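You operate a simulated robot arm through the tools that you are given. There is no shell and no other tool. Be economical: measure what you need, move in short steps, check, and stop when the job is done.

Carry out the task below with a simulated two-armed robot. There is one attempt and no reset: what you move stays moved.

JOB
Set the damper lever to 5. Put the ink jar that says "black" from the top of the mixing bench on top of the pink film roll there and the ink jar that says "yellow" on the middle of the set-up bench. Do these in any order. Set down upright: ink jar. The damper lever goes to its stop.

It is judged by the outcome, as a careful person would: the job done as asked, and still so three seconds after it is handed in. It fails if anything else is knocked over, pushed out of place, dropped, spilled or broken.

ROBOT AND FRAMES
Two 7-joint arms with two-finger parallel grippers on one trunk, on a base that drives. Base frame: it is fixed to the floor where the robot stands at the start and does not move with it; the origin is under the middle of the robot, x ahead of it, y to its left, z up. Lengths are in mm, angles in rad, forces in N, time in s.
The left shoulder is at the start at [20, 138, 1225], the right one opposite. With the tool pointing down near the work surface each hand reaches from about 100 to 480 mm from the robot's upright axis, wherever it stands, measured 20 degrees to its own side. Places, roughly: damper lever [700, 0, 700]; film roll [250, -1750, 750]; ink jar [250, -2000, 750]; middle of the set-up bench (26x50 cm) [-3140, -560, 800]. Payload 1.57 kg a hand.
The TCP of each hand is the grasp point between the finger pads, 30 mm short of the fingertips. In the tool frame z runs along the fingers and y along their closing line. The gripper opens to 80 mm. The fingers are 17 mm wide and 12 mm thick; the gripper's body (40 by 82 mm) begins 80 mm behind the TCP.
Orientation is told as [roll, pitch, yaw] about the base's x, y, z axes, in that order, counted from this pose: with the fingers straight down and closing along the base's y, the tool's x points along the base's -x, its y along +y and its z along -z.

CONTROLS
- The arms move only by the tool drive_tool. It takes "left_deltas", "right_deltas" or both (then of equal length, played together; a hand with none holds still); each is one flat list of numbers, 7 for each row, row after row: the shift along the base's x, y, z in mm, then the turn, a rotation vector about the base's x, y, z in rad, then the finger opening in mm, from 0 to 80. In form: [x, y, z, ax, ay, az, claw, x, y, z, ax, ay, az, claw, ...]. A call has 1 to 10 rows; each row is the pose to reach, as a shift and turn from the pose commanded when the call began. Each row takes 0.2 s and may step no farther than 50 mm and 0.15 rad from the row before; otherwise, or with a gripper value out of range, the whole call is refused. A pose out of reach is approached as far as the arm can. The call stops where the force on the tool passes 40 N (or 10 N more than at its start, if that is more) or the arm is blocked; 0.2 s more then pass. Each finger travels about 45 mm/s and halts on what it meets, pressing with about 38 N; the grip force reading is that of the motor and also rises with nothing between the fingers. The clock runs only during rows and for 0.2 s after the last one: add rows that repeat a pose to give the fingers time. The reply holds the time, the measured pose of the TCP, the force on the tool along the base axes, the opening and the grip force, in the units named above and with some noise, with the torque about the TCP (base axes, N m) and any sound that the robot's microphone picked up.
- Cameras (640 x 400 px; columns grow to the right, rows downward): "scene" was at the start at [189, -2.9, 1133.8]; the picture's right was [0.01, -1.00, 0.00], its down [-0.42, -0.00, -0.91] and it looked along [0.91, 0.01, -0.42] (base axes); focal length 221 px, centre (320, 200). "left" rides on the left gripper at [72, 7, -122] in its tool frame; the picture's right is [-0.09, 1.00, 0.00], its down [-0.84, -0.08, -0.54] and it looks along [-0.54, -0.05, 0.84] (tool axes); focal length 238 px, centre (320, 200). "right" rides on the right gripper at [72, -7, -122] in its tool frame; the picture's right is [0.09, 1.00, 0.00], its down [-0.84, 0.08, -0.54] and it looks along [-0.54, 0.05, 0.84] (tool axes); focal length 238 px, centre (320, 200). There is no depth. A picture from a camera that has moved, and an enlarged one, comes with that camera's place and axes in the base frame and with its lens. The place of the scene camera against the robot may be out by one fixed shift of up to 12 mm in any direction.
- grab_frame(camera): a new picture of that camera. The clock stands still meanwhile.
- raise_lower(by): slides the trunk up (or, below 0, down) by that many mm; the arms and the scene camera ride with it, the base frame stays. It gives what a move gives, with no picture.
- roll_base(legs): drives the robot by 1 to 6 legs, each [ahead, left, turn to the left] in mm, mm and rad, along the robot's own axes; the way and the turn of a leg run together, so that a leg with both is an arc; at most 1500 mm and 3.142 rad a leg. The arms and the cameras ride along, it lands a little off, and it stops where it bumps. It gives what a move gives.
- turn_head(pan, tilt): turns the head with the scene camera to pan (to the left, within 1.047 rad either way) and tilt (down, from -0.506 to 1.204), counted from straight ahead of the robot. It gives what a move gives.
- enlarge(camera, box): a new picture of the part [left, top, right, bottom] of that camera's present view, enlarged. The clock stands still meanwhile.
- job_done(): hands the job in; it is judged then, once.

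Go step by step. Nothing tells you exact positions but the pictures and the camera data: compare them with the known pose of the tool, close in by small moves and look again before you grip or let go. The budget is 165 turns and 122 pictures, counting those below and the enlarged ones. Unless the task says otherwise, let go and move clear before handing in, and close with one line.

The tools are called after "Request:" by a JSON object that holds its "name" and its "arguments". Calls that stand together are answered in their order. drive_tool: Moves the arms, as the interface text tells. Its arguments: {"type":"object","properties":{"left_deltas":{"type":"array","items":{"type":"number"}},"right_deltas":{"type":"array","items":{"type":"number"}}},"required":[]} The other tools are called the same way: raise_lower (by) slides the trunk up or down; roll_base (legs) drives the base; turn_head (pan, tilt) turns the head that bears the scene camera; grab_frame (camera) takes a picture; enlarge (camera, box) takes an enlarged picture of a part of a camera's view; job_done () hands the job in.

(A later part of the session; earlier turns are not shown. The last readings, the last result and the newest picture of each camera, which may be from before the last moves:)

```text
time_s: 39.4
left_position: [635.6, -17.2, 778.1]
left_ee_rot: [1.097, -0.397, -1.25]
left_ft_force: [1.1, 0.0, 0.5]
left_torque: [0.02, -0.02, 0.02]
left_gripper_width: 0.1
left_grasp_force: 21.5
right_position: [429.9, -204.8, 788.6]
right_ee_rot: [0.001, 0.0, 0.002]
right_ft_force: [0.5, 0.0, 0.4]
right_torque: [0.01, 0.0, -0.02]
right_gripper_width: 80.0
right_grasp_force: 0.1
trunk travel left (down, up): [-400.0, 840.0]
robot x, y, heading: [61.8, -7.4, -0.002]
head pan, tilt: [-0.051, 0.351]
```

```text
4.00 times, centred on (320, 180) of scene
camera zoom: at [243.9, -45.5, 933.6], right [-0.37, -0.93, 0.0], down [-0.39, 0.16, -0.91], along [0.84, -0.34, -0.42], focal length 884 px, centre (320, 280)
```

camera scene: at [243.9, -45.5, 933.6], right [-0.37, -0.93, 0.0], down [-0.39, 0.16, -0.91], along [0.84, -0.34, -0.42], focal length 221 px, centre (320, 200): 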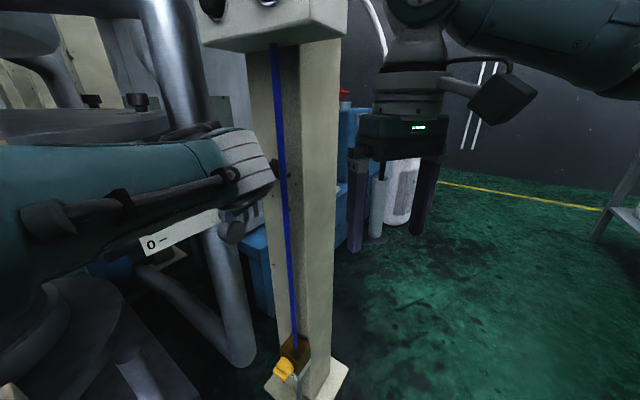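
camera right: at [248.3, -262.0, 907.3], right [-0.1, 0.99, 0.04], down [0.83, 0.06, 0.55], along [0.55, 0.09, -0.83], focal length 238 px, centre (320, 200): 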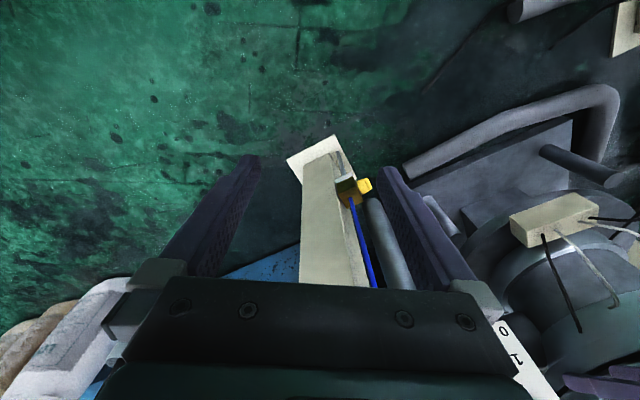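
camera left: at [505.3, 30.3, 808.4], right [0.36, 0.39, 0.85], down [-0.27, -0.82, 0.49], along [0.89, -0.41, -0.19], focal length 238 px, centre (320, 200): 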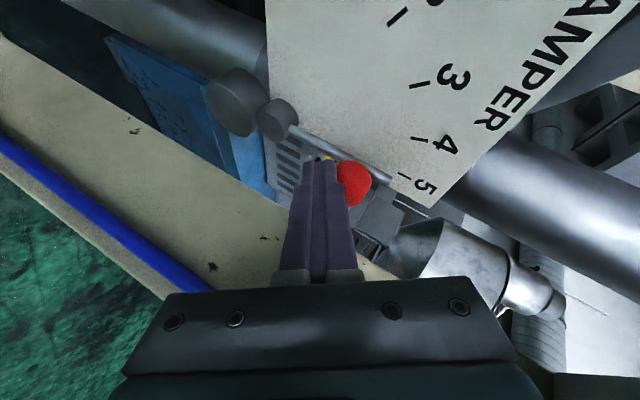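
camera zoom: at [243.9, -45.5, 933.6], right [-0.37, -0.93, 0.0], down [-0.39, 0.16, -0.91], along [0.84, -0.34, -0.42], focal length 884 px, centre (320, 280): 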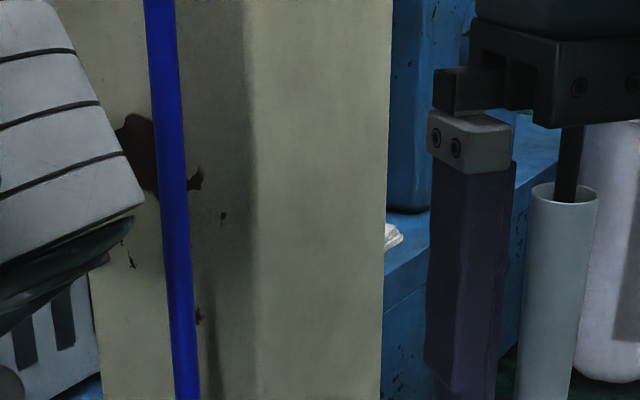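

The lever is close to 5 but I can't confirm the stop from here. I'll back the hand out to the left to get a clear view.

Request:
{"name": "drive_tool", "arguments": {"left_deltas": [-20, 5, -2, 0, 0, 0, 0, -40, 15, -2, 0, 0, 0, 0, -50, 50, -2, 0, 0, 0, 0, -60, 90, -2, 0, 0, 0, 0, -60, 130, -2, 0, 0, 0, 0]}}

Request:
{"name": "turn_head", "arguments": {"pan": 0.1, "tilt": 0.4}}

Request:
{"name": "grab_frame", "arguments": {"camera": "scene"}}

Request:
{"name": "grab_frame", "arguments": {"camera": "left"}}

```text
time_s: 40.6
left_position: [580.6, 128.7, 777.3]
left_ee_rot: [1.114, -0.352, -1.231]
left_ft_force: [0.1, 0.2, 0.4]
left_torque: [0.01, -0.03, -0.01]
left_gripper_width: 0.3
left_grasp_force: 21.3
right_position: [431.0, -203.2, 790.1]
right_ee_rot: [0.002, 0.001, 0.002]
right_ft_force: [-0.9, -0.9, 0.6]
right_torque: [-0.02, 0.01, 0.01]
right_gripper_width: 80.0
right_grasp_force: 0.0
trunk travel left (down, up): [-400.0, 840.0]
robot x, y, heading: [61.3, -9.8, -0.0]
head pan, tilt: [-0.051, 0.351]
```

```text
time_s: 41.3
left_position: [580.0, 127.9, 776.8]
left_ee_rot: [1.111, -0.353, -1.23]
left_ft_force: [0.2, -0.4, -0.6]
left_torque: [-0.01, 0.02, 0.01]
left_gripper_width: 0.1
left_grasp_force: 21.7
right_position: [430.9, -204.1, 789.3]
right_ee_rot: [0.0, 0.0, 0.0]
right_ft_force: [-0.5, 0.0, 0.4]
right_torque: [0.02, 0.0, 0.01]
right_gripper_width: 79.8
right_grasp_force: 0.1
trunk travel left (down, up): [-400.0, 840.0]
robot x, y, heading: [63.9, -7.9, -0.004]
head pan, tilt: [0.099, 0.4]
```

```text
92 pictures are left
camera scene: at [250.4, -2.4, 936.6], right [0.1, -1.0, 0.0], down [-0.39, -0.04, -0.92], along [0.92, 0.09, -0.39], focal length 221 px, centre (320, 200)
```

scene: 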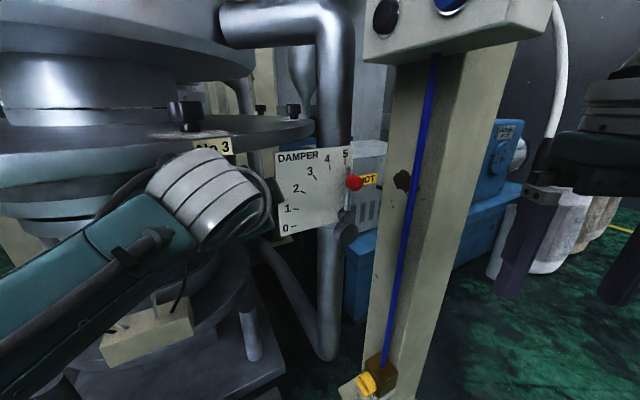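

```text
91 pictures are left
camera left: at [450.6, 175.5, 810.2], right [0.34, 0.36, 0.87], down [-0.25, -0.86, 0.45], along [0.91, -0.37, -0.2], focal length 238 px, centre (320, 200)
```

left: 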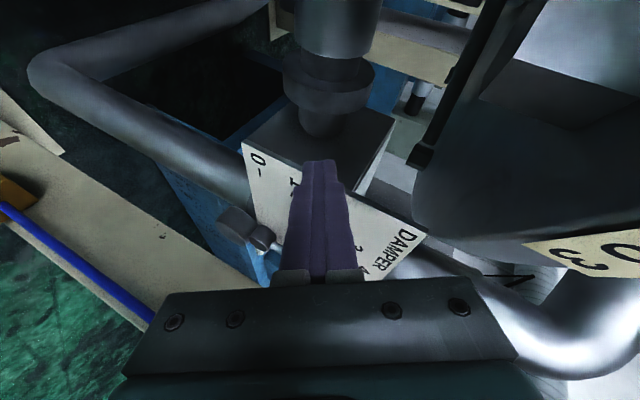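

Request:
{"name": "enlarge", "arguments": {"camera": "scene", "box": [270, 130, 398, 260]}}

```text
3.08 times, centred on (334, 195) of scene
camera zoom: at [250.4, -2.4, 936.6], right [0.1, -1.0, 0.0], down [-0.39, -0.04, -0.92], along [0.92, 0.09, -0.39], focal length 680 px, centre (277, 215)
```

zoom: 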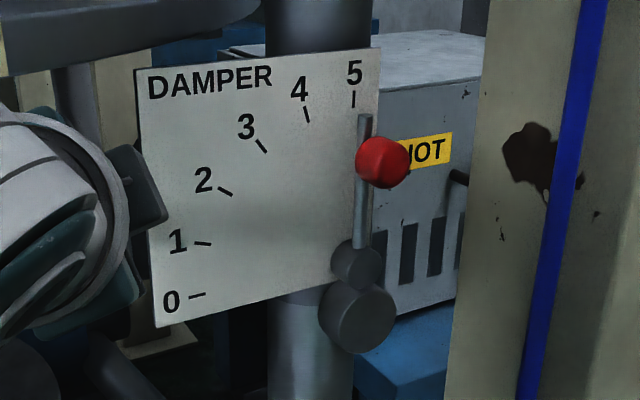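

The rod now appears vertical at about 5. To be sure it's at its stop, I'll move the base 40 mm closer and nudge the ball to the right until I feel resistance.

Request:
{"name": "drive_tool", "arguments": {"left_deltas": [-5, -40, 5, 0, 0, 0, 0, -5, -80, 10, 0, 0, 0, 0, -5, -100, 15, 0, 0, 0, 0]}}

Request:
{"name": "roll_base", "arguments": {"legs": [[40, 0, 0]]}}

Request:
{"name": "grab_frame", "arguments": {"camera": "left"}}

```text
time_s: 42.1
left_position: [577.2, 26.4, 792.9]
left_ee_rot: [1.113, -0.351, -1.231]
left_ft_force: [0.1, -0.1, -0.2]
left_torque: [-0.02, 0.04, -0.01]
left_gripper_width: 0.0
left_grasp_force: 21.7
right_position: [430.3, -204.4, 790.6]
right_ee_rot: [0.0, 0.001, 0.001]
right_ft_force: [0.6, -0.2, -0.2]
right_torque: [0.0, 0.01, -0.02]
right_gripper_width: 79.9
right_grasp_force: 0.2
trunk travel left (down, up): [-400.0, 840.0]
robot x, y, heading: [61.0, -4.2, -0.003]
head pan, tilt: [0.099, 0.4]
```

```text
time_s: 43.0
left_position: [618.7, 28.1, 793.0]
left_ee_rot: [1.115, -0.353, -1.229]
left_ft_force: [1.2, 0.3, 0.2]
left_torque: [0.01, 0.04, -0.01]
left_gripper_width: 0.2
left_grasp_force: 21.2
right_position: [470.6, -202.9, 790.6]
right_ee_rot: [0.001, 0.0, 0.002]
right_ft_force: [-0.3, 0.0, 0.6]
right_torque: [0.01, -0.01, -0.01]
right_gripper_width: 79.8
right_grasp_force: 0.0
trunk travel left (down, up): [-400.0, 840.0]
robot x, y, heading: [101.7, -10.0, -0.003]
head pan, tilt: [0.099, 0.4]
```

```text
89 pictures are left
camera left: at [488.1, 74.6, 824.9], right [0.34, 0.36, 0.87], down [-0.25, -0.86, 0.45], along [0.91, -0.37, -0.2], focal length 238 px, centre (320, 200)
```

left: 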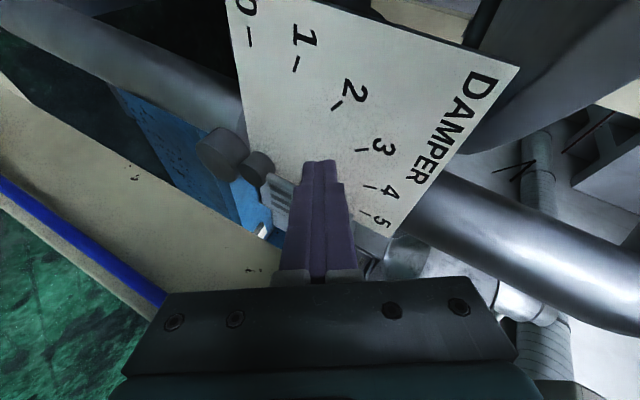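

The fingers are left of the knob at the right depth. Now I'm nudging along the plate direction in small steps and watching the force.

Request:
{"name": "drive_tool", "arguments": {"left_deltas": [10, -14, 3, 0, 0, 0, 0, 19, -26, 6, 0, 0, 0, 0, 22, -30, 6, 0, 0, 0, 0, 25, -34, 6, 0, 0, 0, 0, 27, -38, 6, 0, 0, 0, 0, 29, -41, 6, 0, 0, 0, 0, 31, -44, 6, 0, 0, 0, 0, 33, -47, 6, 0, 0, 0, 0]}}

Request:
{"name": "grab_frame", "arguments": {"camera": "left"}}

```text
time_s: 44.8
left_position: [653.9, -4.5, 787.2]
left_ee_rot: [1.111, -0.327, -1.208]
left_ft_force: [-0.6, -0.8, -0.1]
left_torque: [0.02, 0.04, 0.0]
left_gripper_width: 0.0
left_grasp_force: 21.3
right_position: [470.8, -205.2, 790.1]
right_ee_rot: [0.0, 0.003, 0.002]
right_ft_force: [0.1, 0.3, 0.2]
right_torque: [0.0, 0.0, 0.02]
right_gripper_width: 80.0
right_grasp_force: 0.1
trunk travel left (down, up): [-400.0, 840.0]
robot x, y, heading: [103.9, -6.3, -0.0]
head pan, tilt: [0.099, 0.4]
```

```text
88 pictures are left
camera left: at [522.2, 39.7, 823.1], right [0.34, 0.34, 0.87], down [-0.22, -0.87, 0.43], along [0.91, -0.34, -0.22], focal length 238 px, centre (320, 200)
```

left: 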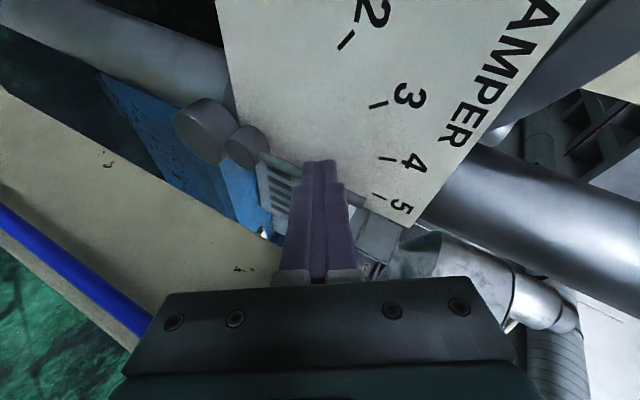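

There's some unreported lag (about 15 mm in y) with no force. I'll add twist again and keep nudging.

Request:
{"name": "drive_tool", "arguments": {"left_deltas": [0, 0, 3, 0.1, 0.015, -0.045, 0, 2, -4, 6, 0.2, 0.03, -0.09, 0, 4, -8, 6, 0.25, 0.035, -0.11, 0, 6, -12, 6, 0.3, 0.04, -0.13, 0, 8, -16, 6, 0.3, 0.04, -0.13, 0, 8, -16, 6, 0.3, 0.04, -0.13, 0]}}

Request:
{"name": "grab_frame", "arguments": {"camera": "left"}}

```text
time_s: 46.1
left_position: [655.6, -7.4, 785.1]
left_ee_rot: [1.134, -0.012, -1.318]
left_ft_force: [-3.9, 9.0, -7.3]
left_torque: [-0.01, 0.23, 0.31]
left_gripper_width: 0.1
left_grasp_force: 21.3
right_position: [467.7, -204.6, 788.1]
right_ee_rot: [0.0, 0.005, 0.005]
right_ft_force: [-0.4, 0.3, 0.0]
right_torque: [0.04, -0.01, 0.02]
right_gripper_width: 80.1
right_grasp_force: 0.2
trunk travel left (down, up): [-400.0, 840.0]
robot x, y, heading: [99.7, -3.9, 0.0]
head pan, tilt: [0.099, 0.4]
stopped in row 6 (left hand): the force on the tool passed its limit at 42 N (the readings are from after the stop); the commanded pose is now the measured one
```

```text
87 pictures are left
camera left: at [533.5, 35.8, 842.3], right [0.43, 0.03, 0.9], down [-0.3, -0.94, 0.17], along [0.85, -0.34, -0.39], focal length 238 px, centre (320, 200)
```

left: 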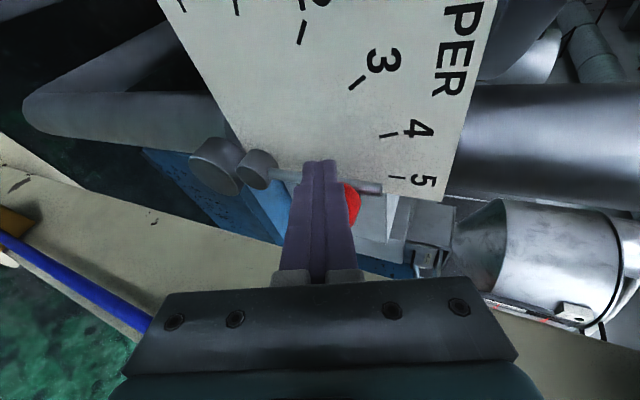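

The push was resisted at 42 N, with the reaction pointing back along the push, so the lever is against its stop. I'm backing out and verifying from the head.

Request:
{"name": "drive_tool", "arguments": {"left_deltas": [-8, 8, -4, 0, 0, 0, 0, -30, 20, -4, 0, 0, 0, 0, -60, 40, -4, 0, 0, 0, 0, -70, 80, -4, 0, 0, 0, 0, -80, 120, -4, 0, 0, 0, 0]}}

Request:
{"name": "enlarge", "arguments": {"camera": "scene", "box": [260, 110, 420, 270]}}

```text
time_s: 47.3
left_position: [576.8, 103.5, 793.7]
left_ee_rot: [1.148, -0.024, -1.335]
left_ft_force: [0.2, 0.9, 0.0]
left_torque: [0.04, -0.02, -0.05]
left_gripper_width: 0.1
left_grasp_force: 21.9
right_position: [469.9, -202.9, 789.5]
right_ee_rot: [-0.001, 0.003, 0.004]
right_ft_force: [-0.2, -0.2, 0.5]
right_torque: [-0.03, -0.04, 0.01]
right_gripper_width: 79.8
right_grasp_force: 0.0
trunk travel left (down, up): [-400.0, 840.0]
robot x, y, heading: [99.5, -7.4, -0.003]
head pan, tilt: [0.099, 0.4]
```

```text
2.50 times, centred on (340, 190) of scene
camera zoom: at [289.4, -1.1, 936.5], right [0.1, -1.0, 0.0], down [-0.39, -0.04, -0.92], along [0.92, 0.09, -0.39], focal length 553 px, centre (270, 225)
```

zoom: 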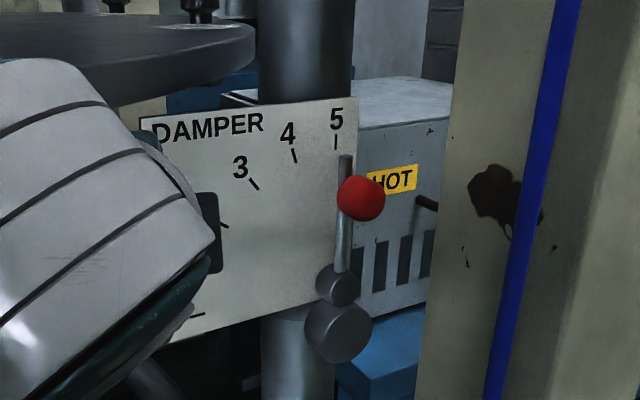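

The lever clearly sits at 5. Next comes the trip to the mixing bench; first I'll bring the left arm back to a neutral pose and look at the floor on the right for what blocked the base.

Request:
{"name": "drive_tool", "arguments": {"left_deltas": [-30, 20, 0, -0.12, -0.02, 0.06, 20, -60, 30, 0, -0.24, -0.04, 0.12, 40, -60, 30, 0, -0.36, -0.06, 0.18, 50, -60, 30, 0, -0.48, -0.08, 0.24, 50, -60, 40, 0, -0.6, -0.1, 0.3, 50, -60, 50, 0, -0.72, -0.12, 0.35, 50, -60, 60, 0, -0.84, -0.14, 0.4, 50, -60, 60, 0, -0.96, -0.16, 0.46, 50]}}

Request:
{"name": "turn_head", "arguments": {"pan": -1.047, "tilt": 1.2}}

Request:
{"name": "grab_frame", "arguments": {"camera": "scene"}}

```text
time_s: 49.1
left_position: [520.0, 164.7, 790.9]
left_ee_rot: [0.703, -0.919, -0.604]
left_ft_force: [-0.1, -0.9, 0.8]
left_torque: [-0.02, -0.02, -0.01]
left_gripper_width: 50.2
left_grasp_force: 0.0
right_position: [471.0, -203.1, 790.0]
right_ee_rot: [0.001, 0.003, 0.005]
right_ft_force: [0.6, -0.2, 0.2]
right_torque: [-0.02, 0.01, -0.01]
right_gripper_width: 79.8
right_grasp_force: 0.1
trunk travel left (down, up): [-400.0, 840.0]
robot x, y, heading: [99.2, -6.1, -0.002]
head pan, tilt: [0.099, 0.4]
```

```text
time_s: 50.4
left_position: [518.9, 164.3, 791.3]
left_ee_rot: [0.709, -0.916, -0.609]
left_ft_force: [0.4, 0.0, 0.6]
left_torque: [0.02, 0.02, -0.03]
left_gripper_width: 50.0
left_grasp_force: 0.1
right_position: [470.0, -203.2, 788.0]
right_ee_rot: [0.001, -0.001, 0.005]
right_ft_force: [-0.4, 0.5, -0.5]
right_torque: [0.01, 0.01, 0.03]
right_gripper_width: 79.8
right_grasp_force: 0.3
trunk travel left (down, up): [-400.0, 840.0]
robot x, y, heading: [101.8, -4.8, -0.001]
head pan, tilt: [-1.047, 1.201]
```

```text
85 pictures are left
camera scene: at [225.6, -59.4, 873.8], right [-0.87, -0.5, 0.0], down [-0.47, 0.81, -0.36], along [0.18, -0.31, -0.93], focal length 221 px, centre (320, 200)
```

scene: 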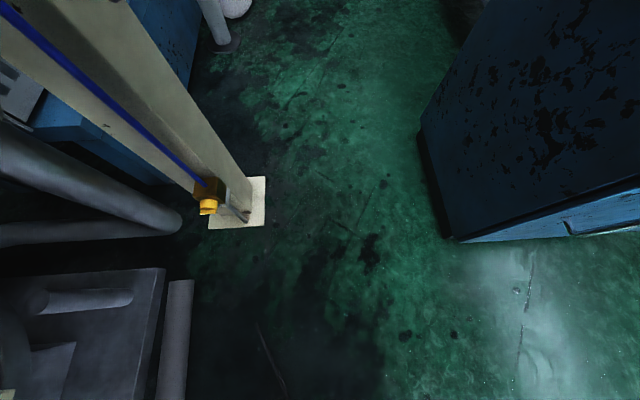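

The lower floor is clear, so it was most likely the right elbow against the cabinet corner near (-135, -470). I'll raise the trunk so the arms clear the cabinet, finish untwisting the left arm, and look over towards the mixing bench.

Request:
{"name": "raise_lower", "arguments": {"by": 400}}

Request:
{"name": "turn_head", "arguments": {"pan": -1.047, "tilt": 0.45}}

Request:
{"name": "grab_frame", "arguments": {"camera": "scene"}}

Request:
{"name": "grab_frame", "arguments": {"camera": "left"}}

```text
time_s: 51.6
left_position: [514.1, 159.7, 845.4]
left_ee_rot: [0.657, -0.891, -0.571]
left_ft_force: [-7.9, -10.0, -5.6]
left_torque: [0.04, -0.13, 0.18]
left_gripper_width: 40.4
left_grasp_force: 0.0
right_position: [467.6, -206.1, 853.9]
right_ee_rot: [-0.002, 0.003, 0.002]
right_ft_force: [0.2, 0.0, 0.7]
right_torque: [-0.02, 0.0, 0.01]
right_gripper_width: 80.0
right_grasp_force: 0.0
trunk travel left (down, up): [-465.0, 775.0]
robot x, y, heading: [98.1, -11.0, -0.006]
head pan, tilt: [-1.047, 1.201]
stopped: the force on the tool passed its limit at 50 N (the readings are from after the stop); the commanded pose is now the measured one
```

```text
time_s: 52.7
left_position: [512.9, 161.0, 844.8]
left_ee_rot: [0.665, -0.891, -0.574]
left_ft_force: [-7.6, -9.9, -11.1]
left_torque: [-0.13, -0.04, 0.15]
left_gripper_width: 37.9
left_grasp_force: 0.0
right_position: [469.1, -206.1, 855.0]
right_ee_rot: [-0.002, 0.003, 0.002]
right_ft_force: [-0.6, -0.3, 0.4]
right_torque: [0.01, 0.02, 0.0]
right_gripper_width: 80.1
right_grasp_force: 0.2
trunk travel left (down, up): [-465.0, 775.0]
robot x, y, heading: [96.4, -6.2, -0.0]
head pan, tilt: [-1.047, 0.45]
```

```text
84 pictures are left
camera scene: at [241.3, -92.9, 996.8], right [-0.87, -0.5, 0.0], down [-0.22, 0.38, -0.9], along [0.45, -0.78, -0.44], focal length 221 px, centre (320, 200)
```

scene: 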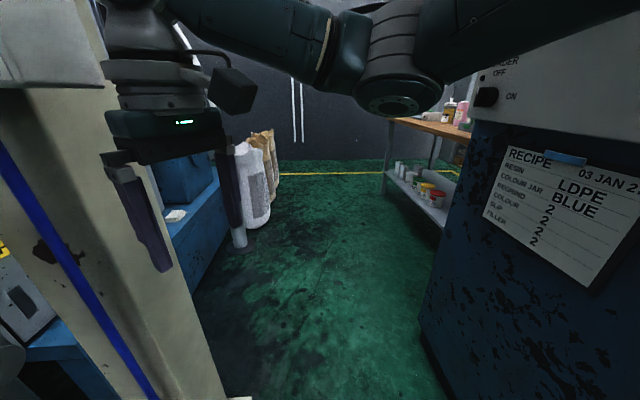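

```text
83 pictures are left
camera left: at [372.3, 169.1, 853.2], right [0.07, 0.89, 0.46], down [-0.02, -0.46, 0.89], along [1.0, -0.07, -0.01], focal length 238 px, centre (320, 200)
```

left: 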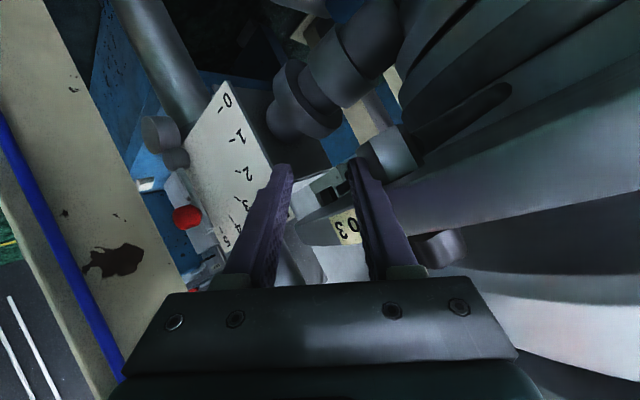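

Raising the trunk pressed the left fingers against the underside of the press table. I'll lower again, back the base away, and then straighten the arm in the open.

Request:
{"name": "raise_lower", "arguments": {"by": -65}}

Request:
{"name": "roll_base", "arguments": {"legs": [[-140, 0, 0]]}}

Request:
{"name": "drive_tool", "arguments": {"left_deltas": [0, 0, 0, -0.08, 0.1, 0.05, 60, 0, 5, 0, -0.16, 0.2, 0.1, 60, 0, 10, 0, -0.24, 0.3, 0.15, 60, 0, 15, 0, -0.32, 0.4, 0.2, 60, 0, 20, 0, -0.4, 0.5, 0.25, 60, 0, 20, 0, -0.46, 0.62, 0.29, 60, 0, 20, 0, -0.52, 0.74, 0.33, 60]}}

Request:
{"name": "grab_frame", "arguments": {"camera": "left"}}

```text
time_s: 53.7
left_position: [517.3, 164.2, 781.9]
left_ee_rot: [0.673, -0.894, -0.58]
left_ft_force: [-0.6, -0.5, 0.2]
left_torque: [0.02, -0.01, 0.01]
left_gripper_width: 49.9
left_grasp_force: 0.0
right_position: [470.4, -203.3, 789.6]
right_ee_rot: [0.001, 0.001, 0.0]
right_ft_force: [-0.4, -0.2, 0.6]
right_torque: [0.03, 0.03, 0.02]
right_gripper_width: 79.9
right_grasp_force: 0.0
trunk travel left (down, up): [-400.0, 840.0]
robot x, y, heading: [99.6, -8.4, -0.003]
head pan, tilt: [-1.047, 0.45]
```

```text
time_s: 55.0
left_position: [377.2, 163.2, 781.9]
left_ee_rot: [0.672, -0.894, -0.581]
left_ft_force: [0.0, 0.1, -0.7]
left_torque: [0.03, 0.0, 0.01]
left_gripper_width: 49.9
left_grasp_force: 0.0
right_position: [331.0, -203.9, 789.6]
right_ee_rot: [0.0, 0.002, 0.0]
right_ft_force: [0.9, 0.1, 1.0]
right_torque: [0.0, -0.03, 0.01]
right_gripper_width: 80.2
right_grasp_force: 0.0
trunk travel left (down, up): [-400.0, 840.0]
robot x, y, heading: [-39.4, -7.5, -0.004]
head pan, tilt: [-1.047, 0.45]
```

```text
time_s: 56.6
left_position: [378.6, 182.3, 782.0]
left_ee_rot: [-0.081, -0.227, 0.212]
left_ft_force: [-0.4, 0.1, -0.3]
left_torque: [0.01, -0.04, 0.0]
left_gripper_width: 60.4
left_grasp_force: 0.1
right_position: [331.6, -205.1, 791.3]
right_ee_rot: [0.0, 0.0, 0.003]
right_ft_force: [0.4, -0.3, 0.0]
right_torque: [0.0, -0.03, 0.03]
right_gripper_width: 80.1
right_grasp_force: 0.1
trunk travel left (down, up): [-400.0, 840.0]
robot x, y, heading: [-34.5, -8.6, -0.0]
head pan, tilt: [-1.047, 0.45]
```

```text
82 pictures are left
camera left: at [280.0, 178.7, 885.6], right [-0.1, 0.99, -0.06], down [0.68, 0.11, 0.72], along [0.72, 0.03, -0.69], focal length 238 px, centre (320, 200)
```

left: 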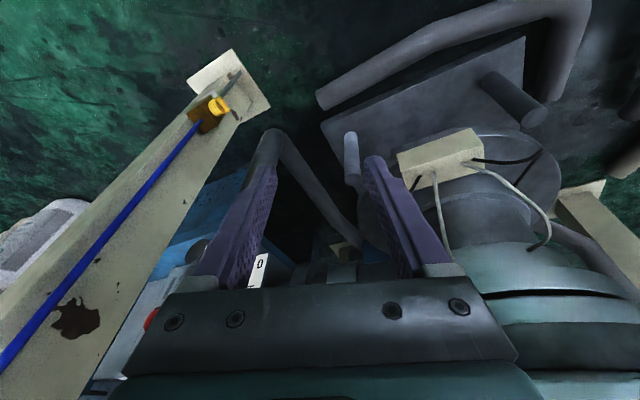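

The arm is back near neutral. I'll square the left tool and extend both hands forward a bit, so the elbows tuck in for the narrow passage, then look at both sides.

Request:
{"name": "drive_tool", "arguments": {"left_deltas": [20, -5, 0, 0.02, 0.08, -0.07, 60, 40, -10, 0, 0.05, 0.15, -0.14, 60, 70, -20, 0, 0.08, 0.227, -0.21, 60, 100, -30, 0, 0.08, 0.227, -0.21, 60], "right_deltas": [30, 5, 0, 0, 0, 0, 60, 60, 10, 0, 0, 0, 0, 60, 90, 20, 0, 0, 0, 0, 60, 120, 30, 0, 0, 0, 0, 60]}}

Request:
{"name": "turn_head", "arguments": {"pan": -1.047, "tilt": 0.2}}

Request:
{"name": "grab_frame", "arguments": {"camera": "scene"}}

```text
time_s: 57.6
left_position: [444.6, 160.0, 781.6]
left_ee_rot: [0.02, -0.013, -0.008]
left_ft_force: [-0.8, -0.2, 0.1]
left_torque: [0.01, -0.02, -0.02]
left_gripper_width: 59.9
left_grasp_force: 0.0
left hand out of reach, approached as far as the arm can: row 3, 4
right_position: [440.4, -178.9, 791.7]
right_ee_rot: [-0.002, 0.001, 0.006]
right_ft_force: [0.1, -0.8, -0.2]
right_torque: [0.07, -0.02, 0.02]
right_gripper_width: 59.8
right_grasp_force: 0.2
right hand out of reach, approached as far as the arm can: row 4
trunk travel left (down, up): [-400.0, 840.0]
robot x, y, heading: [-39.1, -3.1, -0.001]
head pan, tilt: [-1.047, 0.45]
```

```text
time_s: 58.4
left_position: [444.2, 159.7, 782.7]
left_ee_rot: [0.023, -0.011, -0.01]
left_ft_force: [-0.2, -0.4, -0.6]
left_torque: [0.0, 0.05, 0.0]
left_gripper_width: 60.2
left_grasp_force: 0.0
right_position: [441.7, -178.0, 791.4]
right_ee_rot: [-0.002, -0.001, 0.004]
right_ft_force: [-0.3, 0.1, -1.0]
right_torque: [-0.02, -0.01, 0.0]
right_gripper_width: 60.0
right_grasp_force: 0.0
trunk travel left (down, up): [-400.0, 840.0]
robot x, y, heading: [-41.6, -7.5, -0.005]
head pan, tilt: [-1.047, 0.201]
```

```text
81 pictures are left
camera scene: at [105.4, -91.7, 955.3], right [-0.87, -0.5, 0.0], down [-0.1, 0.17, -0.98], along [0.49, -0.85, -0.2], focal length 221 px, centre (320, 200)
```

scene: 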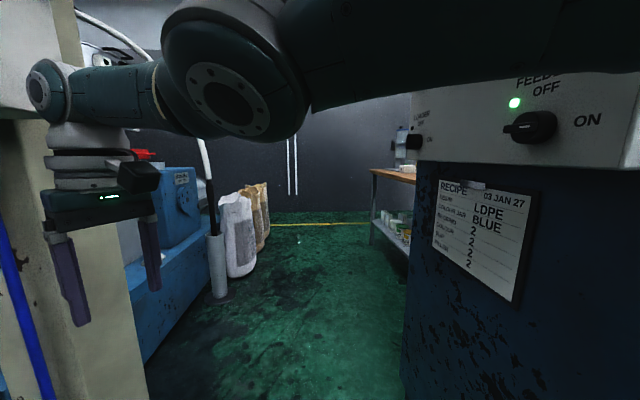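

The elbows are tucked now. I'll turn right in two steps and check for contact by the hand roll readings.

Request:
{"name": "roll_base", "arguments": {"legs": [[0, 0, -0.4]]}}

Request:
{"name": "roll_base", "arguments": {"legs": [[0, 0, -0.5]]}}

Request:
{"name": "turn_head", "arguments": {"pan": -0.2, "tilt": 0.5}}

Request:
{"name": "grab_frame", "arguments": {"camera": "scene"}}

```text
time_s: 60.0
left_position: [468.6, -11.6, 781.8]
left_ee_rot: [0.03, -0.006, -0.384]
left_ft_force: [0.6, 0.2, 0.1]
left_torque: [0.02, 0.03, 0.03]
left_gripper_width: 60.1
left_grasp_force: 0.0
right_position: [342.5, -325.3, 787.1]
right_ee_rot: [0.008, 0.007, -0.37]
right_ft_force: [-0.1, -0.3, -0.2]
right_torque: [-0.01, -0.03, -0.01]
right_gripper_width: 60.0
right_grasp_force: 0.0
trunk travel left (down, up): [-400.0, 840.0]
robot x, y, heading: [-41.5, -3.1, -0.374]
head pan, tilt: [-1.047, 0.201]
stopped in leg 1: the robot was blocked; the commanded pose is now the measured one
```

```text
time_s: 61.0
left_position: [469.9, -52.9, 781.0]
left_ee_rot: [0.035, -0.006, -0.475]
left_ft_force: [0.7, 0.2, -0.6]
left_torque: [0.02, 0.02, -0.01]
left_gripper_width: 60.1
left_grasp_force: 0.0
right_position: [315.4, -353.6, 785.7]
right_ee_rot: [0.013, 0.009, -0.463]
right_ft_force: [-0.4, 0.0, -0.3]
right_torque: [0.03, 0.0, -0.02]
right_gripper_width: 59.9
right_grasp_force: 0.1
trunk travel left (down, up): [-400.0, 840.0]
robot x, y, heading: [-38.5, -0.2, -0.473]
head pan, tilt: [-1.047, 0.201]
stopped in leg 1: the robot was blocked; the commanded pose is now the measured one
```

```text
time_s: 62.1
left_position: [468.2, -52.2, 781.9]
left_ee_rot: [0.036, -0.004, -0.473]
left_ft_force: [0.7, -0.9, 0.1]
left_torque: [0.02, -0.03, -0.03]
left_gripper_width: 59.8
left_grasp_force: 0.0
right_position: [315.3, -352.8, 785.6]
right_ee_rot: [0.013, 0.009, -0.462]
right_ft_force: [0.3, 0.1, -0.6]
right_torque: [-0.01, -0.01, -0.01]
right_gripper_width: 60.1
right_grasp_force: 0.0
trunk travel left (down, up): [-400.0, 840.0]
robot x, y, heading: [-38.6, 0.6, -0.464]
head pan, tilt: [-0.201, 0.499]
```

```text
80 pictures are left
camera scene: at [120.4, -92.5, 926.5], right [-0.62, -0.78, -0.01], down [-0.38, 0.31, -0.87], along [0.69, -0.54, -0.49], focal length 221 px, centre (320, 200)
```

scene: 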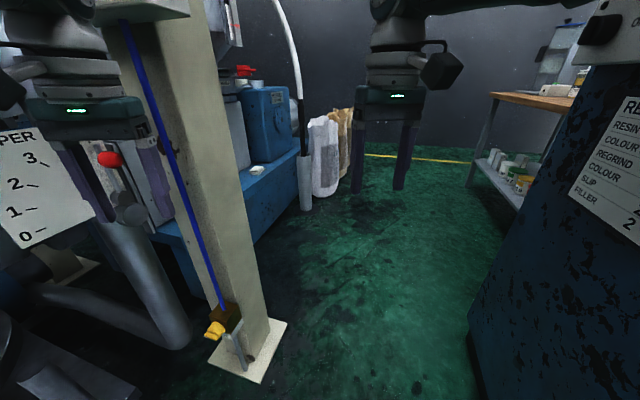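

Turning is blocked too; the geometry suggests the wide base is touching the cabinet's near corner at about (-135, -468). From this heading I can look further behind on the right.

Request:
{"name": "turn_head", "arguments": {"pan": -1.047, "tilt": 0.5}}

Request:
{"name": "grab_frame", "arguments": {"camera": "scene"}}

```text
time_s: 63.3
left_position: [469.6, -52.8, 782.4]
left_ee_rot: [0.037, -0.005, -0.475]
left_ft_force: [-0.1, 0.3, 0.0]
left_torque: [0.03, 0.01, 0.0]
left_gripper_width: 60.1
left_grasp_force: 0.0
right_position: [315.9, -353.5, 786.9]
right_ee_rot: [0.012, 0.009, -0.462]
right_ft_force: [-0.3, 0.3, 0.3]
right_torque: [-0.02, -0.01, -0.01]
right_gripper_width: 60.1
right_grasp_force: 0.0
trunk travel left (down, up): [-400.0, 840.0]
robot x, y, heading: [-37.8, -1.5, -0.469]
head pan, tilt: [-1.047, 0.499]
```

```text
79 pictures are left
camera scene: at [54.2, -126.9, 926.0], right [-1.0, -0.06, 0.0], down [-0.03, 0.49, -0.87], along [0.05, -0.87, -0.49], focal length 221 px, centre (320, 200)
```

scene: 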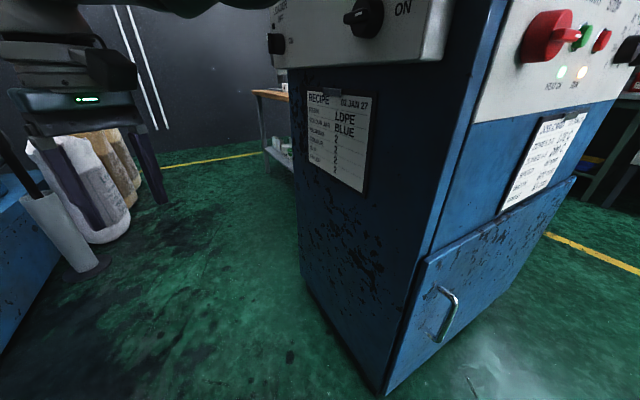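

Cabinet geometry is confirmed, and there's open floor behind-right of it. I'll undo the turn, back straight out about 500 mm to get turning room, and look around from there.

Request:
{"name": "roll_base", "arguments": {"legs": [[0, 0, 0.46], [-500, 20, 0]]}}

Request:
{"name": "turn_head", "arguments": {"pan": -0.7, "tilt": 0.4}}

Request:
{"name": "grab_frame", "arguments": {"camera": "scene"}}

```text
time_s: 67.6
left_position: [-47.8, 185.5, 782.5]
left_ee_rot: [0.022, -0.01, -0.01]
left_ft_force: [-0.4, 1.4, -0.2]
left_torque: [-0.03, 0.01, -0.01]
left_gripper_width: 60.0
left_grasp_force: 0.1
right_position: [-49.7, -150.8, 790.9]
right_ee_rot: [0.002, 0.002, 0.002]
right_ft_force: [-0.5, -0.6, 0.5]
right_torque: [0.0, -0.01, 0.02]
right_gripper_width: 59.9
right_grasp_force: 0.0
trunk travel left (down, up): [-400.0, 840.0]
robot x, y, heading: [-531.8, 16.4, -0.003]
head pan, tilt: [-1.047, 0.499]
```

```text
time_s: 68.4
left_position: [-47.1, 186.4, 782.9]
left_ee_rot: [0.023, -0.01, -0.01]
left_ft_force: [-0.4, -0.3, -0.7]
left_torque: [0.0, -0.03, -0.01]
left_gripper_width: 60.2
left_grasp_force: 0.1
right_position: [-48.5, -152.7, 790.4]
right_ee_rot: [0.002, 0.001, 0.004]
right_ft_force: [0.9, -0.4, -1.3]
right_torque: [0.05, -0.01, -0.01]
right_gripper_width: 60.0
right_grasp_force: 0.1
trunk travel left (down, up): [-400.0, 840.0]
robot x, y, heading: [-530.7, 17.9, 0.001]
head pan, tilt: [-0.7, 0.4]
```

```text
78 pictures are left
camera scene: at [-361.8, -45.4, 936.8], right [-0.65, -0.76, 0.0], down [-0.3, 0.25, -0.92], along [0.7, -0.59, -0.39], focal length 221 px, centre (320, 200)
```

scene: 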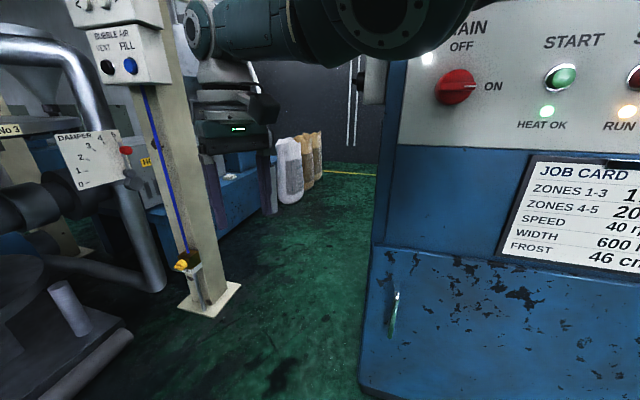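

I'm now clear at (-531, 17). I'll turn right to see whether there's a wider way round the cabinet's other side.

Request:
{"name": "roll_base", "arguments": {"legs": [[0, 0, -1.0]]}}

Request:
{"name": "turn_head", "arguments": {"pan": -0.5, "tilt": 0.25}}

Request:
{"name": "grab_frame", "arguments": {"camera": "scene"}}

```text
time_s: 71.3
left_position: [-125.1, -294.8, 782.9]
left_ee_rot: [0.023, -0.01, -1.002]
left_ft_force: [-0.6, 0.6, -0.6]
left_torque: [0.0, -0.02, 0.03]
left_gripper_width: 60.1
left_grasp_force: 0.0
right_position: [-409.5, -475.5, 790.8]
right_ee_rot: [0.002, 0.0, -0.989]
right_ft_force: [0.2, -0.3, 0.2]
right_torque: [0.01, 0.02, -0.01]
right_gripper_width: 60.0
right_grasp_force: 0.0
trunk travel left (down, up): [-400.0, 840.0]
robot x, y, heading: [-531.5, 17.9, -0.99]
head pan, tilt: [-0.7, 0.4]
```

```text
time_s: 72.0
left_position: [-125.6, -294.2, 782.5]
left_ee_rot: [0.022, -0.011, -1.002]
left_ft_force: [-0.4, 0.2, 0.1]
left_torque: [-0.02, 0.01, -0.04]
left_gripper_width: 59.9
left_grasp_force: 0.0
right_position: [-409.8, -477.8, 791.3]
right_ee_rot: [0.002, 0.002, -0.989]
right_ft_force: [-0.7, -0.7, -0.8]
right_torque: [-0.02, 0.02, 0.01]
right_gripper_width: 59.9
right_grasp_force: 0.0
trunk travel left (down, up): [-400.0, 840.0]
robot x, y, heading: [-529.3, 16.2, -0.991]
head pan, tilt: [-0.499, 0.25]
```

```text
77 pictures are left
camera scene: at [-470.8, -162.4, 950.8], right [-1.0, -0.08, 0.0], down [-0.02, 0.25, -0.97], along [0.07, -0.97, -0.25], focal length 221 px, centre (320, 200)
```

scene: 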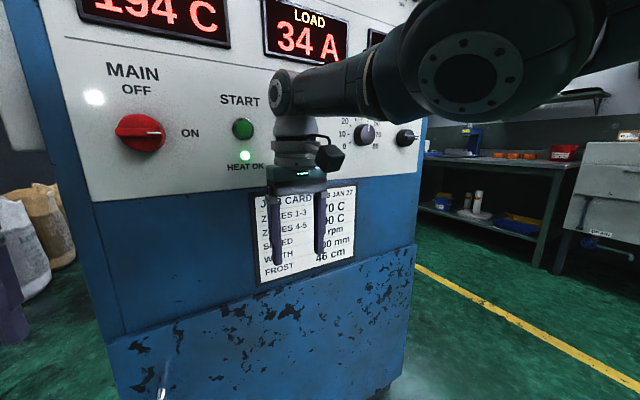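

The cabinet face spans about (-140, -468) to (-702, -846), and there's wide open floor to the right of it. I'll go round that side: turn, drive out past its corner, and look toward the mixing bench from there.

Request:
{"name": "roll_base", "arguments": {"legs": [[-60, 0, 0], [0, 0, -1.76], [800, 0, 0], [0, 0, 1.2]]}}

Request:
{"name": "turn_head", "arguments": {"pan": 0.3, "tilt": 0.25}}

Request:
{"name": "grab_frame", "arguments": {"camera": "scene"}}

```text
time_s: 84.2
left_position: [-1122.8, -724.9, 783.0]
left_ee_rot: [0.023, -0.012, -1.531]
left_ft_force: [-0.2, 0.7, -0.2]
left_torque: [0.02, 0.0, 0.0]
left_gripper_width: 60.0
left_grasp_force: 0.1
right_position: [-1459.5, -740.0, 790.4]
right_ee_rot: [0.001, 0.003, -1.519]
right_ft_force: [-1.0, -0.6, 0.0]
right_torque: [0.0, 0.0, 0.0]
right_gripper_width: 60.0
right_grasp_force: 0.1
trunk travel left (down, up): [-400.0, 840.0]
robot x, y, heading: [-1313.3, -254.3, -1.523]
head pan, tilt: [-0.499, 0.25]
```

```text
time_s: 85.4
left_position: [-1123.0, -725.8, 782.9]
left_ee_rot: [0.024, -0.01, -1.531]
left_ft_force: [-0.4, 0.3, -0.1]
left_torque: [-0.01, -0.01, 0.01]
left_gripper_width: 59.9
left_grasp_force: 0.1
right_position: [-1460.5, -739.3, 791.6]
right_ee_rot: [0.002, 0.002, -1.518]
right_ft_force: [0.0, 0.6, -0.1]
right_torque: [-0.02, -0.01, 0.02]
right_gripper_width: 59.9
right_grasp_force: 0.1
trunk travel left (down, up): [-400.0, 840.0]
robot x, y, heading: [-1315.9, -252.1, -1.525]
head pan, tilt: [0.3, 0.25]
```

```text
76 pictures are left
camera scene: at [-1280.9, -443.1, 950.8], right [-0.94, -0.34, 0.0], down [-0.08, 0.23, -0.97], along [0.33, -0.91, -0.25], focal length 221 px, centre (320, 200)
```

scene: 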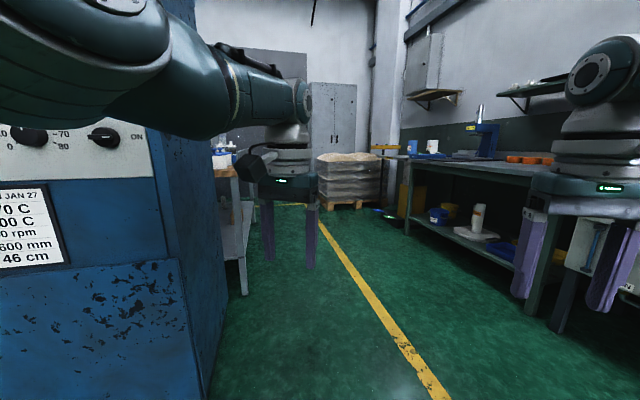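

The mixing bench is visible behind the cabinet (near leg about (-390, -1450)), with an open aisle along this side. I'll drive down the aisle and turn to face it.

Request:
{"name": "roll_base", "arguments": {"legs": [[950, -40, 0], [0, 0, 1.3]]}}

Request:
{"name": "turn_head", "arguments": {"pan": 0.2, "tilt": 0.3}}

Request:
{"name": "raise_lower", "arguments": {"by": 200}}

Request:
{"name": "grab_frame", "arguments": {"camera": "scene"}}

```text
time_s: 93.4
left_position: [-802.3, -1153.8, 781.3]
left_ee_rot: [0.023, -0.011, -0.269]
left_ft_force: [-0.2, -1.0, -0.1]
left_torque: [-0.01, 0.0, -0.02]
left_gripper_width: 59.9
left_grasp_force: 0.1
right_position: [-890.7, -1480.1, 791.2]
right_ee_rot: [0.002, 0.002, -0.256]
right_ft_force: [0.4, -0.4, -0.4]
right_torque: [-0.01, -0.01, 0.03]
right_gripper_width: 60.0
right_grasp_force: 0.1
trunk travel left (down, up): [-400.0, 840.0]
robot x, y, heading: [-1310.5, -1192.1, -0.263]
head pan, tilt: [0.3, 0.25]
```

```text
time_s: 94.1
left_position: [-802.3, -1154.9, 781.9]
left_ee_rot: [0.022, -0.011, -0.268]
left_ft_force: [0.8, 0.3, -0.2]
left_torque: [0.0, 0.02, -0.01]
left_gripper_width: 60.1
left_grasp_force: 0.1
right_position: [-891.1, -1480.9, 791.8]
right_ee_rot: [0.0, 0.002, -0.255]
right_ft_force: [0.0, 0.1, 0.8]
right_torque: [0.0, -0.01, 0.02]
right_gripper_width: 60.3
right_grasp_force: 0.1
trunk travel left (down, up): [-400.0, 840.0]
robot x, y, heading: [-1309.3, -1193.9, -0.256]
head pan, tilt: [0.201, 0.3]
```

```text
time_s: 96.3
left_position: [-801.8, -1153.8, 981.6]
left_ee_rot: [0.023, -0.012, -0.267]
left_ft_force: [-0.2, 0.5, -0.1]
left_torque: [0.0, -0.03, -0.04]
left_gripper_width: 59.8
left_grasp_force: 0.1
right_position: [-891.2, -1480.0, 990.2]
right_ee_rot: [0.001, 0.001, -0.255]
right_ft_force: [0.3, -0.6, 0.1]
right_torque: [-0.01, 0.01, -0.01]
right_gripper_width: 59.9
right_grasp_force: 0.1
trunk travel left (down, up): [-600.0, 640.0]
robot x, y, heading: [-1311.1, -1193.5, -0.258]
head pan, tilt: [0.201, 0.3]
```

```text
75 pictures are left
camera scene: at [-1125.1, -1227.8, 1146.0], right [-0.06, -1.0, 0.0], down [-0.3, 0.02, -0.96], along [0.95, -0.06, -0.3], focal length 221 px, centre (320, 200)
```

scene: 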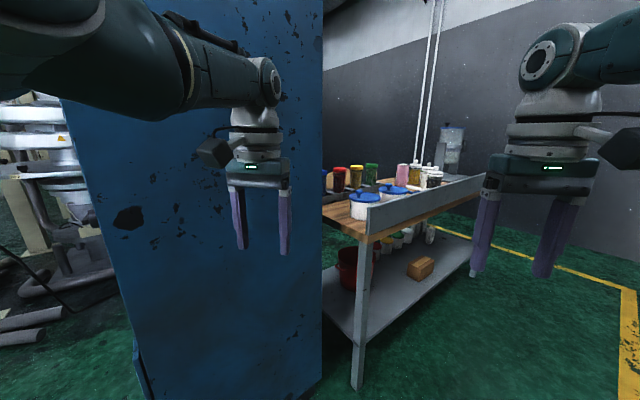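

The bench has a raised back panel on this side, so its front is on the corridor side. There's plenty of room around its far end, so I'll drive along its back past that end.

Request:
{"name": "roll_base", "arguments": {"legs": [[0, 0, -0.749], [1200, 0, 0]]}}

Request:
{"name": "turn_head", "arguments": {"pan": 0.5, "tilt": 0.45}}

Request:
{"name": "grab_frame", "arguments": {"camera": "scene"}}

```text
time_s: 104.4
left_position: [-290.4, -2558.3, 982.1]
left_ee_rot: [0.023, -0.01, -1.039]
left_ft_force: [0.6, -0.8, -0.2]
left_torque: [0.04, -0.01, -0.02]
left_gripper_width: 59.8
left_grasp_force: 0.1
right_position: [-580.9, -2731.1, 991.5]
right_ee_rot: [0.001, 0.003, -1.026]
right_ft_force: [-0.5, 0.6, -0.4]
right_torque: [0.0, 0.01, -0.01]
right_gripper_width: 60.0
right_grasp_force: 0.1
trunk travel left (down, up): [-600.0, 640.0]
robot x, y, heading: [-683.9, -2229.4, -1.031]
head pan, tilt: [0.201, 0.3]
```

```text
time_s: 105.2
left_position: [-290.0, -2558.1, 982.4]
left_ee_rot: [0.023, -0.011, -1.038]
left_ft_force: [-0.3, -0.2, -0.1]
left_torque: [-0.01, 0.01, -0.01]
left_gripper_width: 60.0
left_grasp_force: 0.1
right_position: [-580.9, -2730.7, 990.4]
right_ee_rot: [0.004, 0.001, -1.025]
right_ft_force: [-1.1, -0.4, 0.1]
right_torque: [0.01, 0.0, -0.02]
right_gripper_width: 60.0
right_grasp_force: 0.2
trunk travel left (down, up): [-600.0, 640.0]
robot x, y, heading: [-682.6, -2234.3, -1.031]
head pan, tilt: [0.499, 0.45]
```

```text
74 pictures are left
camera scene: at [-554.9, -2367.4, 1132.2], right [-0.51, -0.86, 0.0], down [-0.37, 0.22, -0.9], along [0.78, -0.46, -0.43], focal length 221 px, centre (320, 200)
```

scene: 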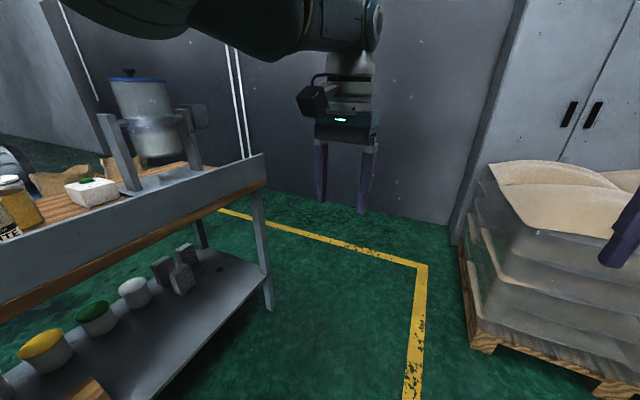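

The bench's far end is at about d=1400 mm along it, with the sack pallet on the right and a free strip before the yellow line. I'll raise the trunk for arm clearance, pull the hands in, and go round the end.

Request:
{"name": "raise_lower", "arguments": {"by": 200}}

Request:
{"name": "drive_tool", "arguments": {"left_deltas": [-20, 35, 0, 0, 0, 0, 60, -45, 75, 0, 0, 0, 0, 60, -70, 115, 0, 0, 0, 0, 60], "right_deltas": [-20, 35, 0, 0, 0, 0, 60, -45, 75, 0, 0, 0, 0, 60, -70, 115, 0, 0, 0, 0, 60]}}

Request:
{"name": "roll_base", "arguments": {"legs": [[0, 0, 0.024], [600, 60, 0], [650, 60, 0], [0, 600, 0]]}}

Request:
{"name": "turn_head", "arguments": {"pan": 1.04, "tilt": 0.5}}

Request:
{"name": "grab_frame", "arguments": {"camera": "scene"}}

```text
time_s: 107.4
left_position: [-290.5, -2557.6, 1182.3]
left_ee_rot: [0.024, -0.012, -1.039]
left_ft_force: [-1.2, 1.0, 0.6]
left_torque: [0.0, 0.02, -0.05]
left_gripper_width: 60.2
left_grasp_force: 0.2
right_position: [-581.7, -2729.1, 1192.3]
right_ee_rot: [0.002, 0.001, -1.028]
right_ft_force: [0.2, -0.5, 0.0]
right_torque: [0.0, -0.02, 0.03]
right_gripper_width: 60.0
right_grasp_force: 0.1
trunk travel left (down, up): [-800.0, 440.0]
robot x, y, heading: [-682.4, -2229.3, -1.029]
head pan, tilt: [0.499, 0.45]
```

```text
time_s: 108.2
left_position: [-311.7, -2460.4, 1143.2]
left_ee_rot: [0.055, -0.016, -1.003]
left_ft_force: [0.1, -0.7, -0.4]
left_torque: [0.0, 0.04, -0.02]
left_gripper_width: 60.0
left_grasp_force: 0.0
left hand out of reach, approached as far as the arm can: row 2, 3
right_position: [-651.6, -2615.5, 1190.5]
right_ee_rot: [0.0, 0.006, -1.03]
right_ft_force: [0.1, -0.3, 0.6]
right_torque: [-0.01, 0.05, -0.02]
right_gripper_width: 59.9
right_grasp_force: 0.1
trunk travel left (down, up): [-800.0, 440.0]
robot x, y, heading: [-683.4, -2232.5, -1.028]
head pan, tilt: [0.499, 0.45]
```

```text
time_s: 118.1
left_position: [961.1, -3098.1, 1141.3]
left_ee_rot: [0.047, -0.012, -0.985]
left_ft_force: [0.5, 0.0, -0.1]
left_torque: [-0.01, 0.0, 0.04]
left_gripper_width: 59.8
left_grasp_force: 0.0
right_position: [633.5, -3261.5, 1190.7]
right_ee_rot: [0.001, 0.001, -0.995]
right_ft_force: [0.2, 0.7, -0.3]
right_torque: [0.01, 0.0, 0.0]
right_gripper_width: 59.9
right_grasp_force: 0.0
trunk travel left (down, up): [-800.0, 440.0]
robot x, y, heading: [590.1, -2876.8, -0.995]
head pan, tilt: [0.499, 0.45]
```

```text
time_s: 119.0
left_position: [963.2, -3096.3, 1140.1]
left_ee_rot: [0.05, -0.008, -0.98]
left_ft_force: [-0.7, 0.2, -0.3]
left_torque: [-0.04, 0.0, 0.02]
left_gripper_width: 59.9
left_grasp_force: 0.0
right_position: [633.3, -3261.2, 1191.4]
right_ee_rot: [0.002, 0.003, -0.995]
right_ft_force: [-0.2, 0.1, 1.3]
right_torque: [0.02, -0.01, 0.04]
right_gripper_width: 59.9
right_grasp_force: 0.1
trunk travel left (down, up): [-800.0, 440.0]
robot x, y, heading: [593.2, -2878.9, -1.0]
head pan, tilt: [1.04, 0.499]
```

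```text
73 pictures are left
camera scene: at [721.5, -3008.1, 1331.2], right [-0.46, -0.89, 0.0], down [-0.4, 0.2, -0.9], along [0.8, -0.41, -0.44], focal length 221 px, centre (320, 200)
```

scene: 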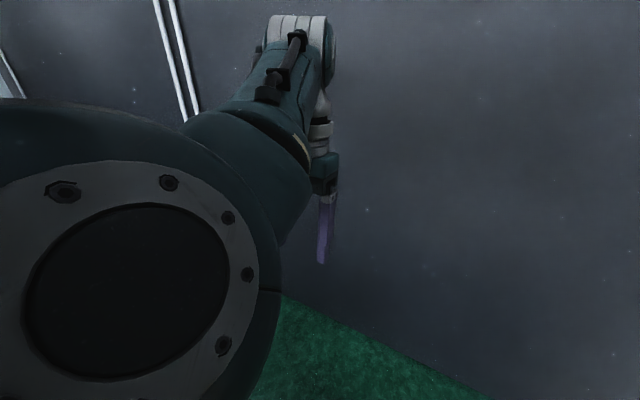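

I'm past the bench end now (wall about 1 m ahead). I'll continue left into the corridor and turn to face the bench front.

Request:
{"name": "roll_base", "arguments": {"legs": [[0, 980, 0], [0, 0, -1.58]]}}

Request:
{"name": "turn_head", "arguments": {"pan": -0.4, "tilt": 0.5}}

Request:
{"name": "grab_frame", "arguments": {"camera": "scene"}}

```text
time_s: 128.0
left_position: [1211.4, -2718.0, 1141.4]
left_ee_rot: [0.054, -0.011, -2.535]
left_ft_force: [-0.4, 0.5, 0.7]
left_torque: [0.01, -0.01, 0.01]
left_gripper_width: 60.1
left_grasp_force: 0.0
right_position: [1041.7, -2389.5, 1191.1]
right_ee_rot: [0.001, 0.001, -2.55]
right_ft_force: [0.8, -0.1, -1.1]
right_torque: [-0.03, -0.01, -0.03]
right_gripper_width: 59.7
right_grasp_force: 0.0
trunk travel left (down, up): [-800.0, 440.0]
robot x, y, heading: [1424.1, -2339.1, -2.555]
head pan, tilt: [1.04, 0.499]
```

```text
time_s: 129.6
left_position: [1211.8, -2717.8, 1140.8]
left_ee_rot: [0.056, -0.01, -2.535]
left_ft_force: [0.7, -1.0, -0.5]
left_torque: [-0.01, 0.0, 0.01]
left_gripper_width: 59.9
left_grasp_force: 0.0
right_position: [1041.4, -2389.6, 1191.9]
right_ee_rot: [0.002, 0.001, -2.551]
right_ft_force: [-0.7, 0.3, -0.2]
right_torque: [0.04, -0.01, -0.01]
right_gripper_width: 60.0
right_grasp_force: 0.0
trunk travel left (down, up): [-800.0, 440.0]
robot x, y, heading: [1424.7, -2337.8, -2.555]
head pan, tilt: [-0.4, 0.499]
```

```text
72 pictures are left
camera scene: at [1247.4, -2415.0, 1327.7], right [-0.19, 0.98, 0.0], down [0.47, 0.09, -0.88], along [-0.86, -0.16, -0.48], focal length 221 px, centre (320, 200)
```

scene: 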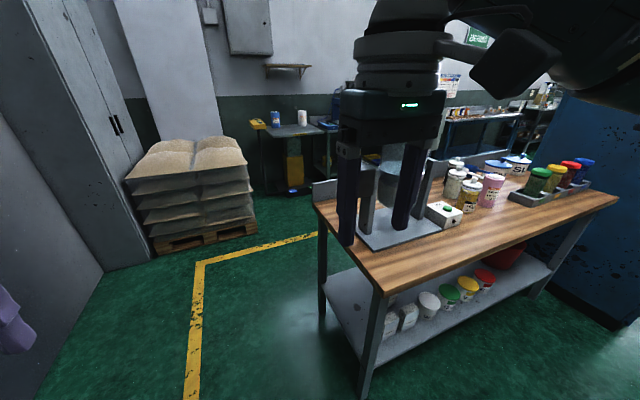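

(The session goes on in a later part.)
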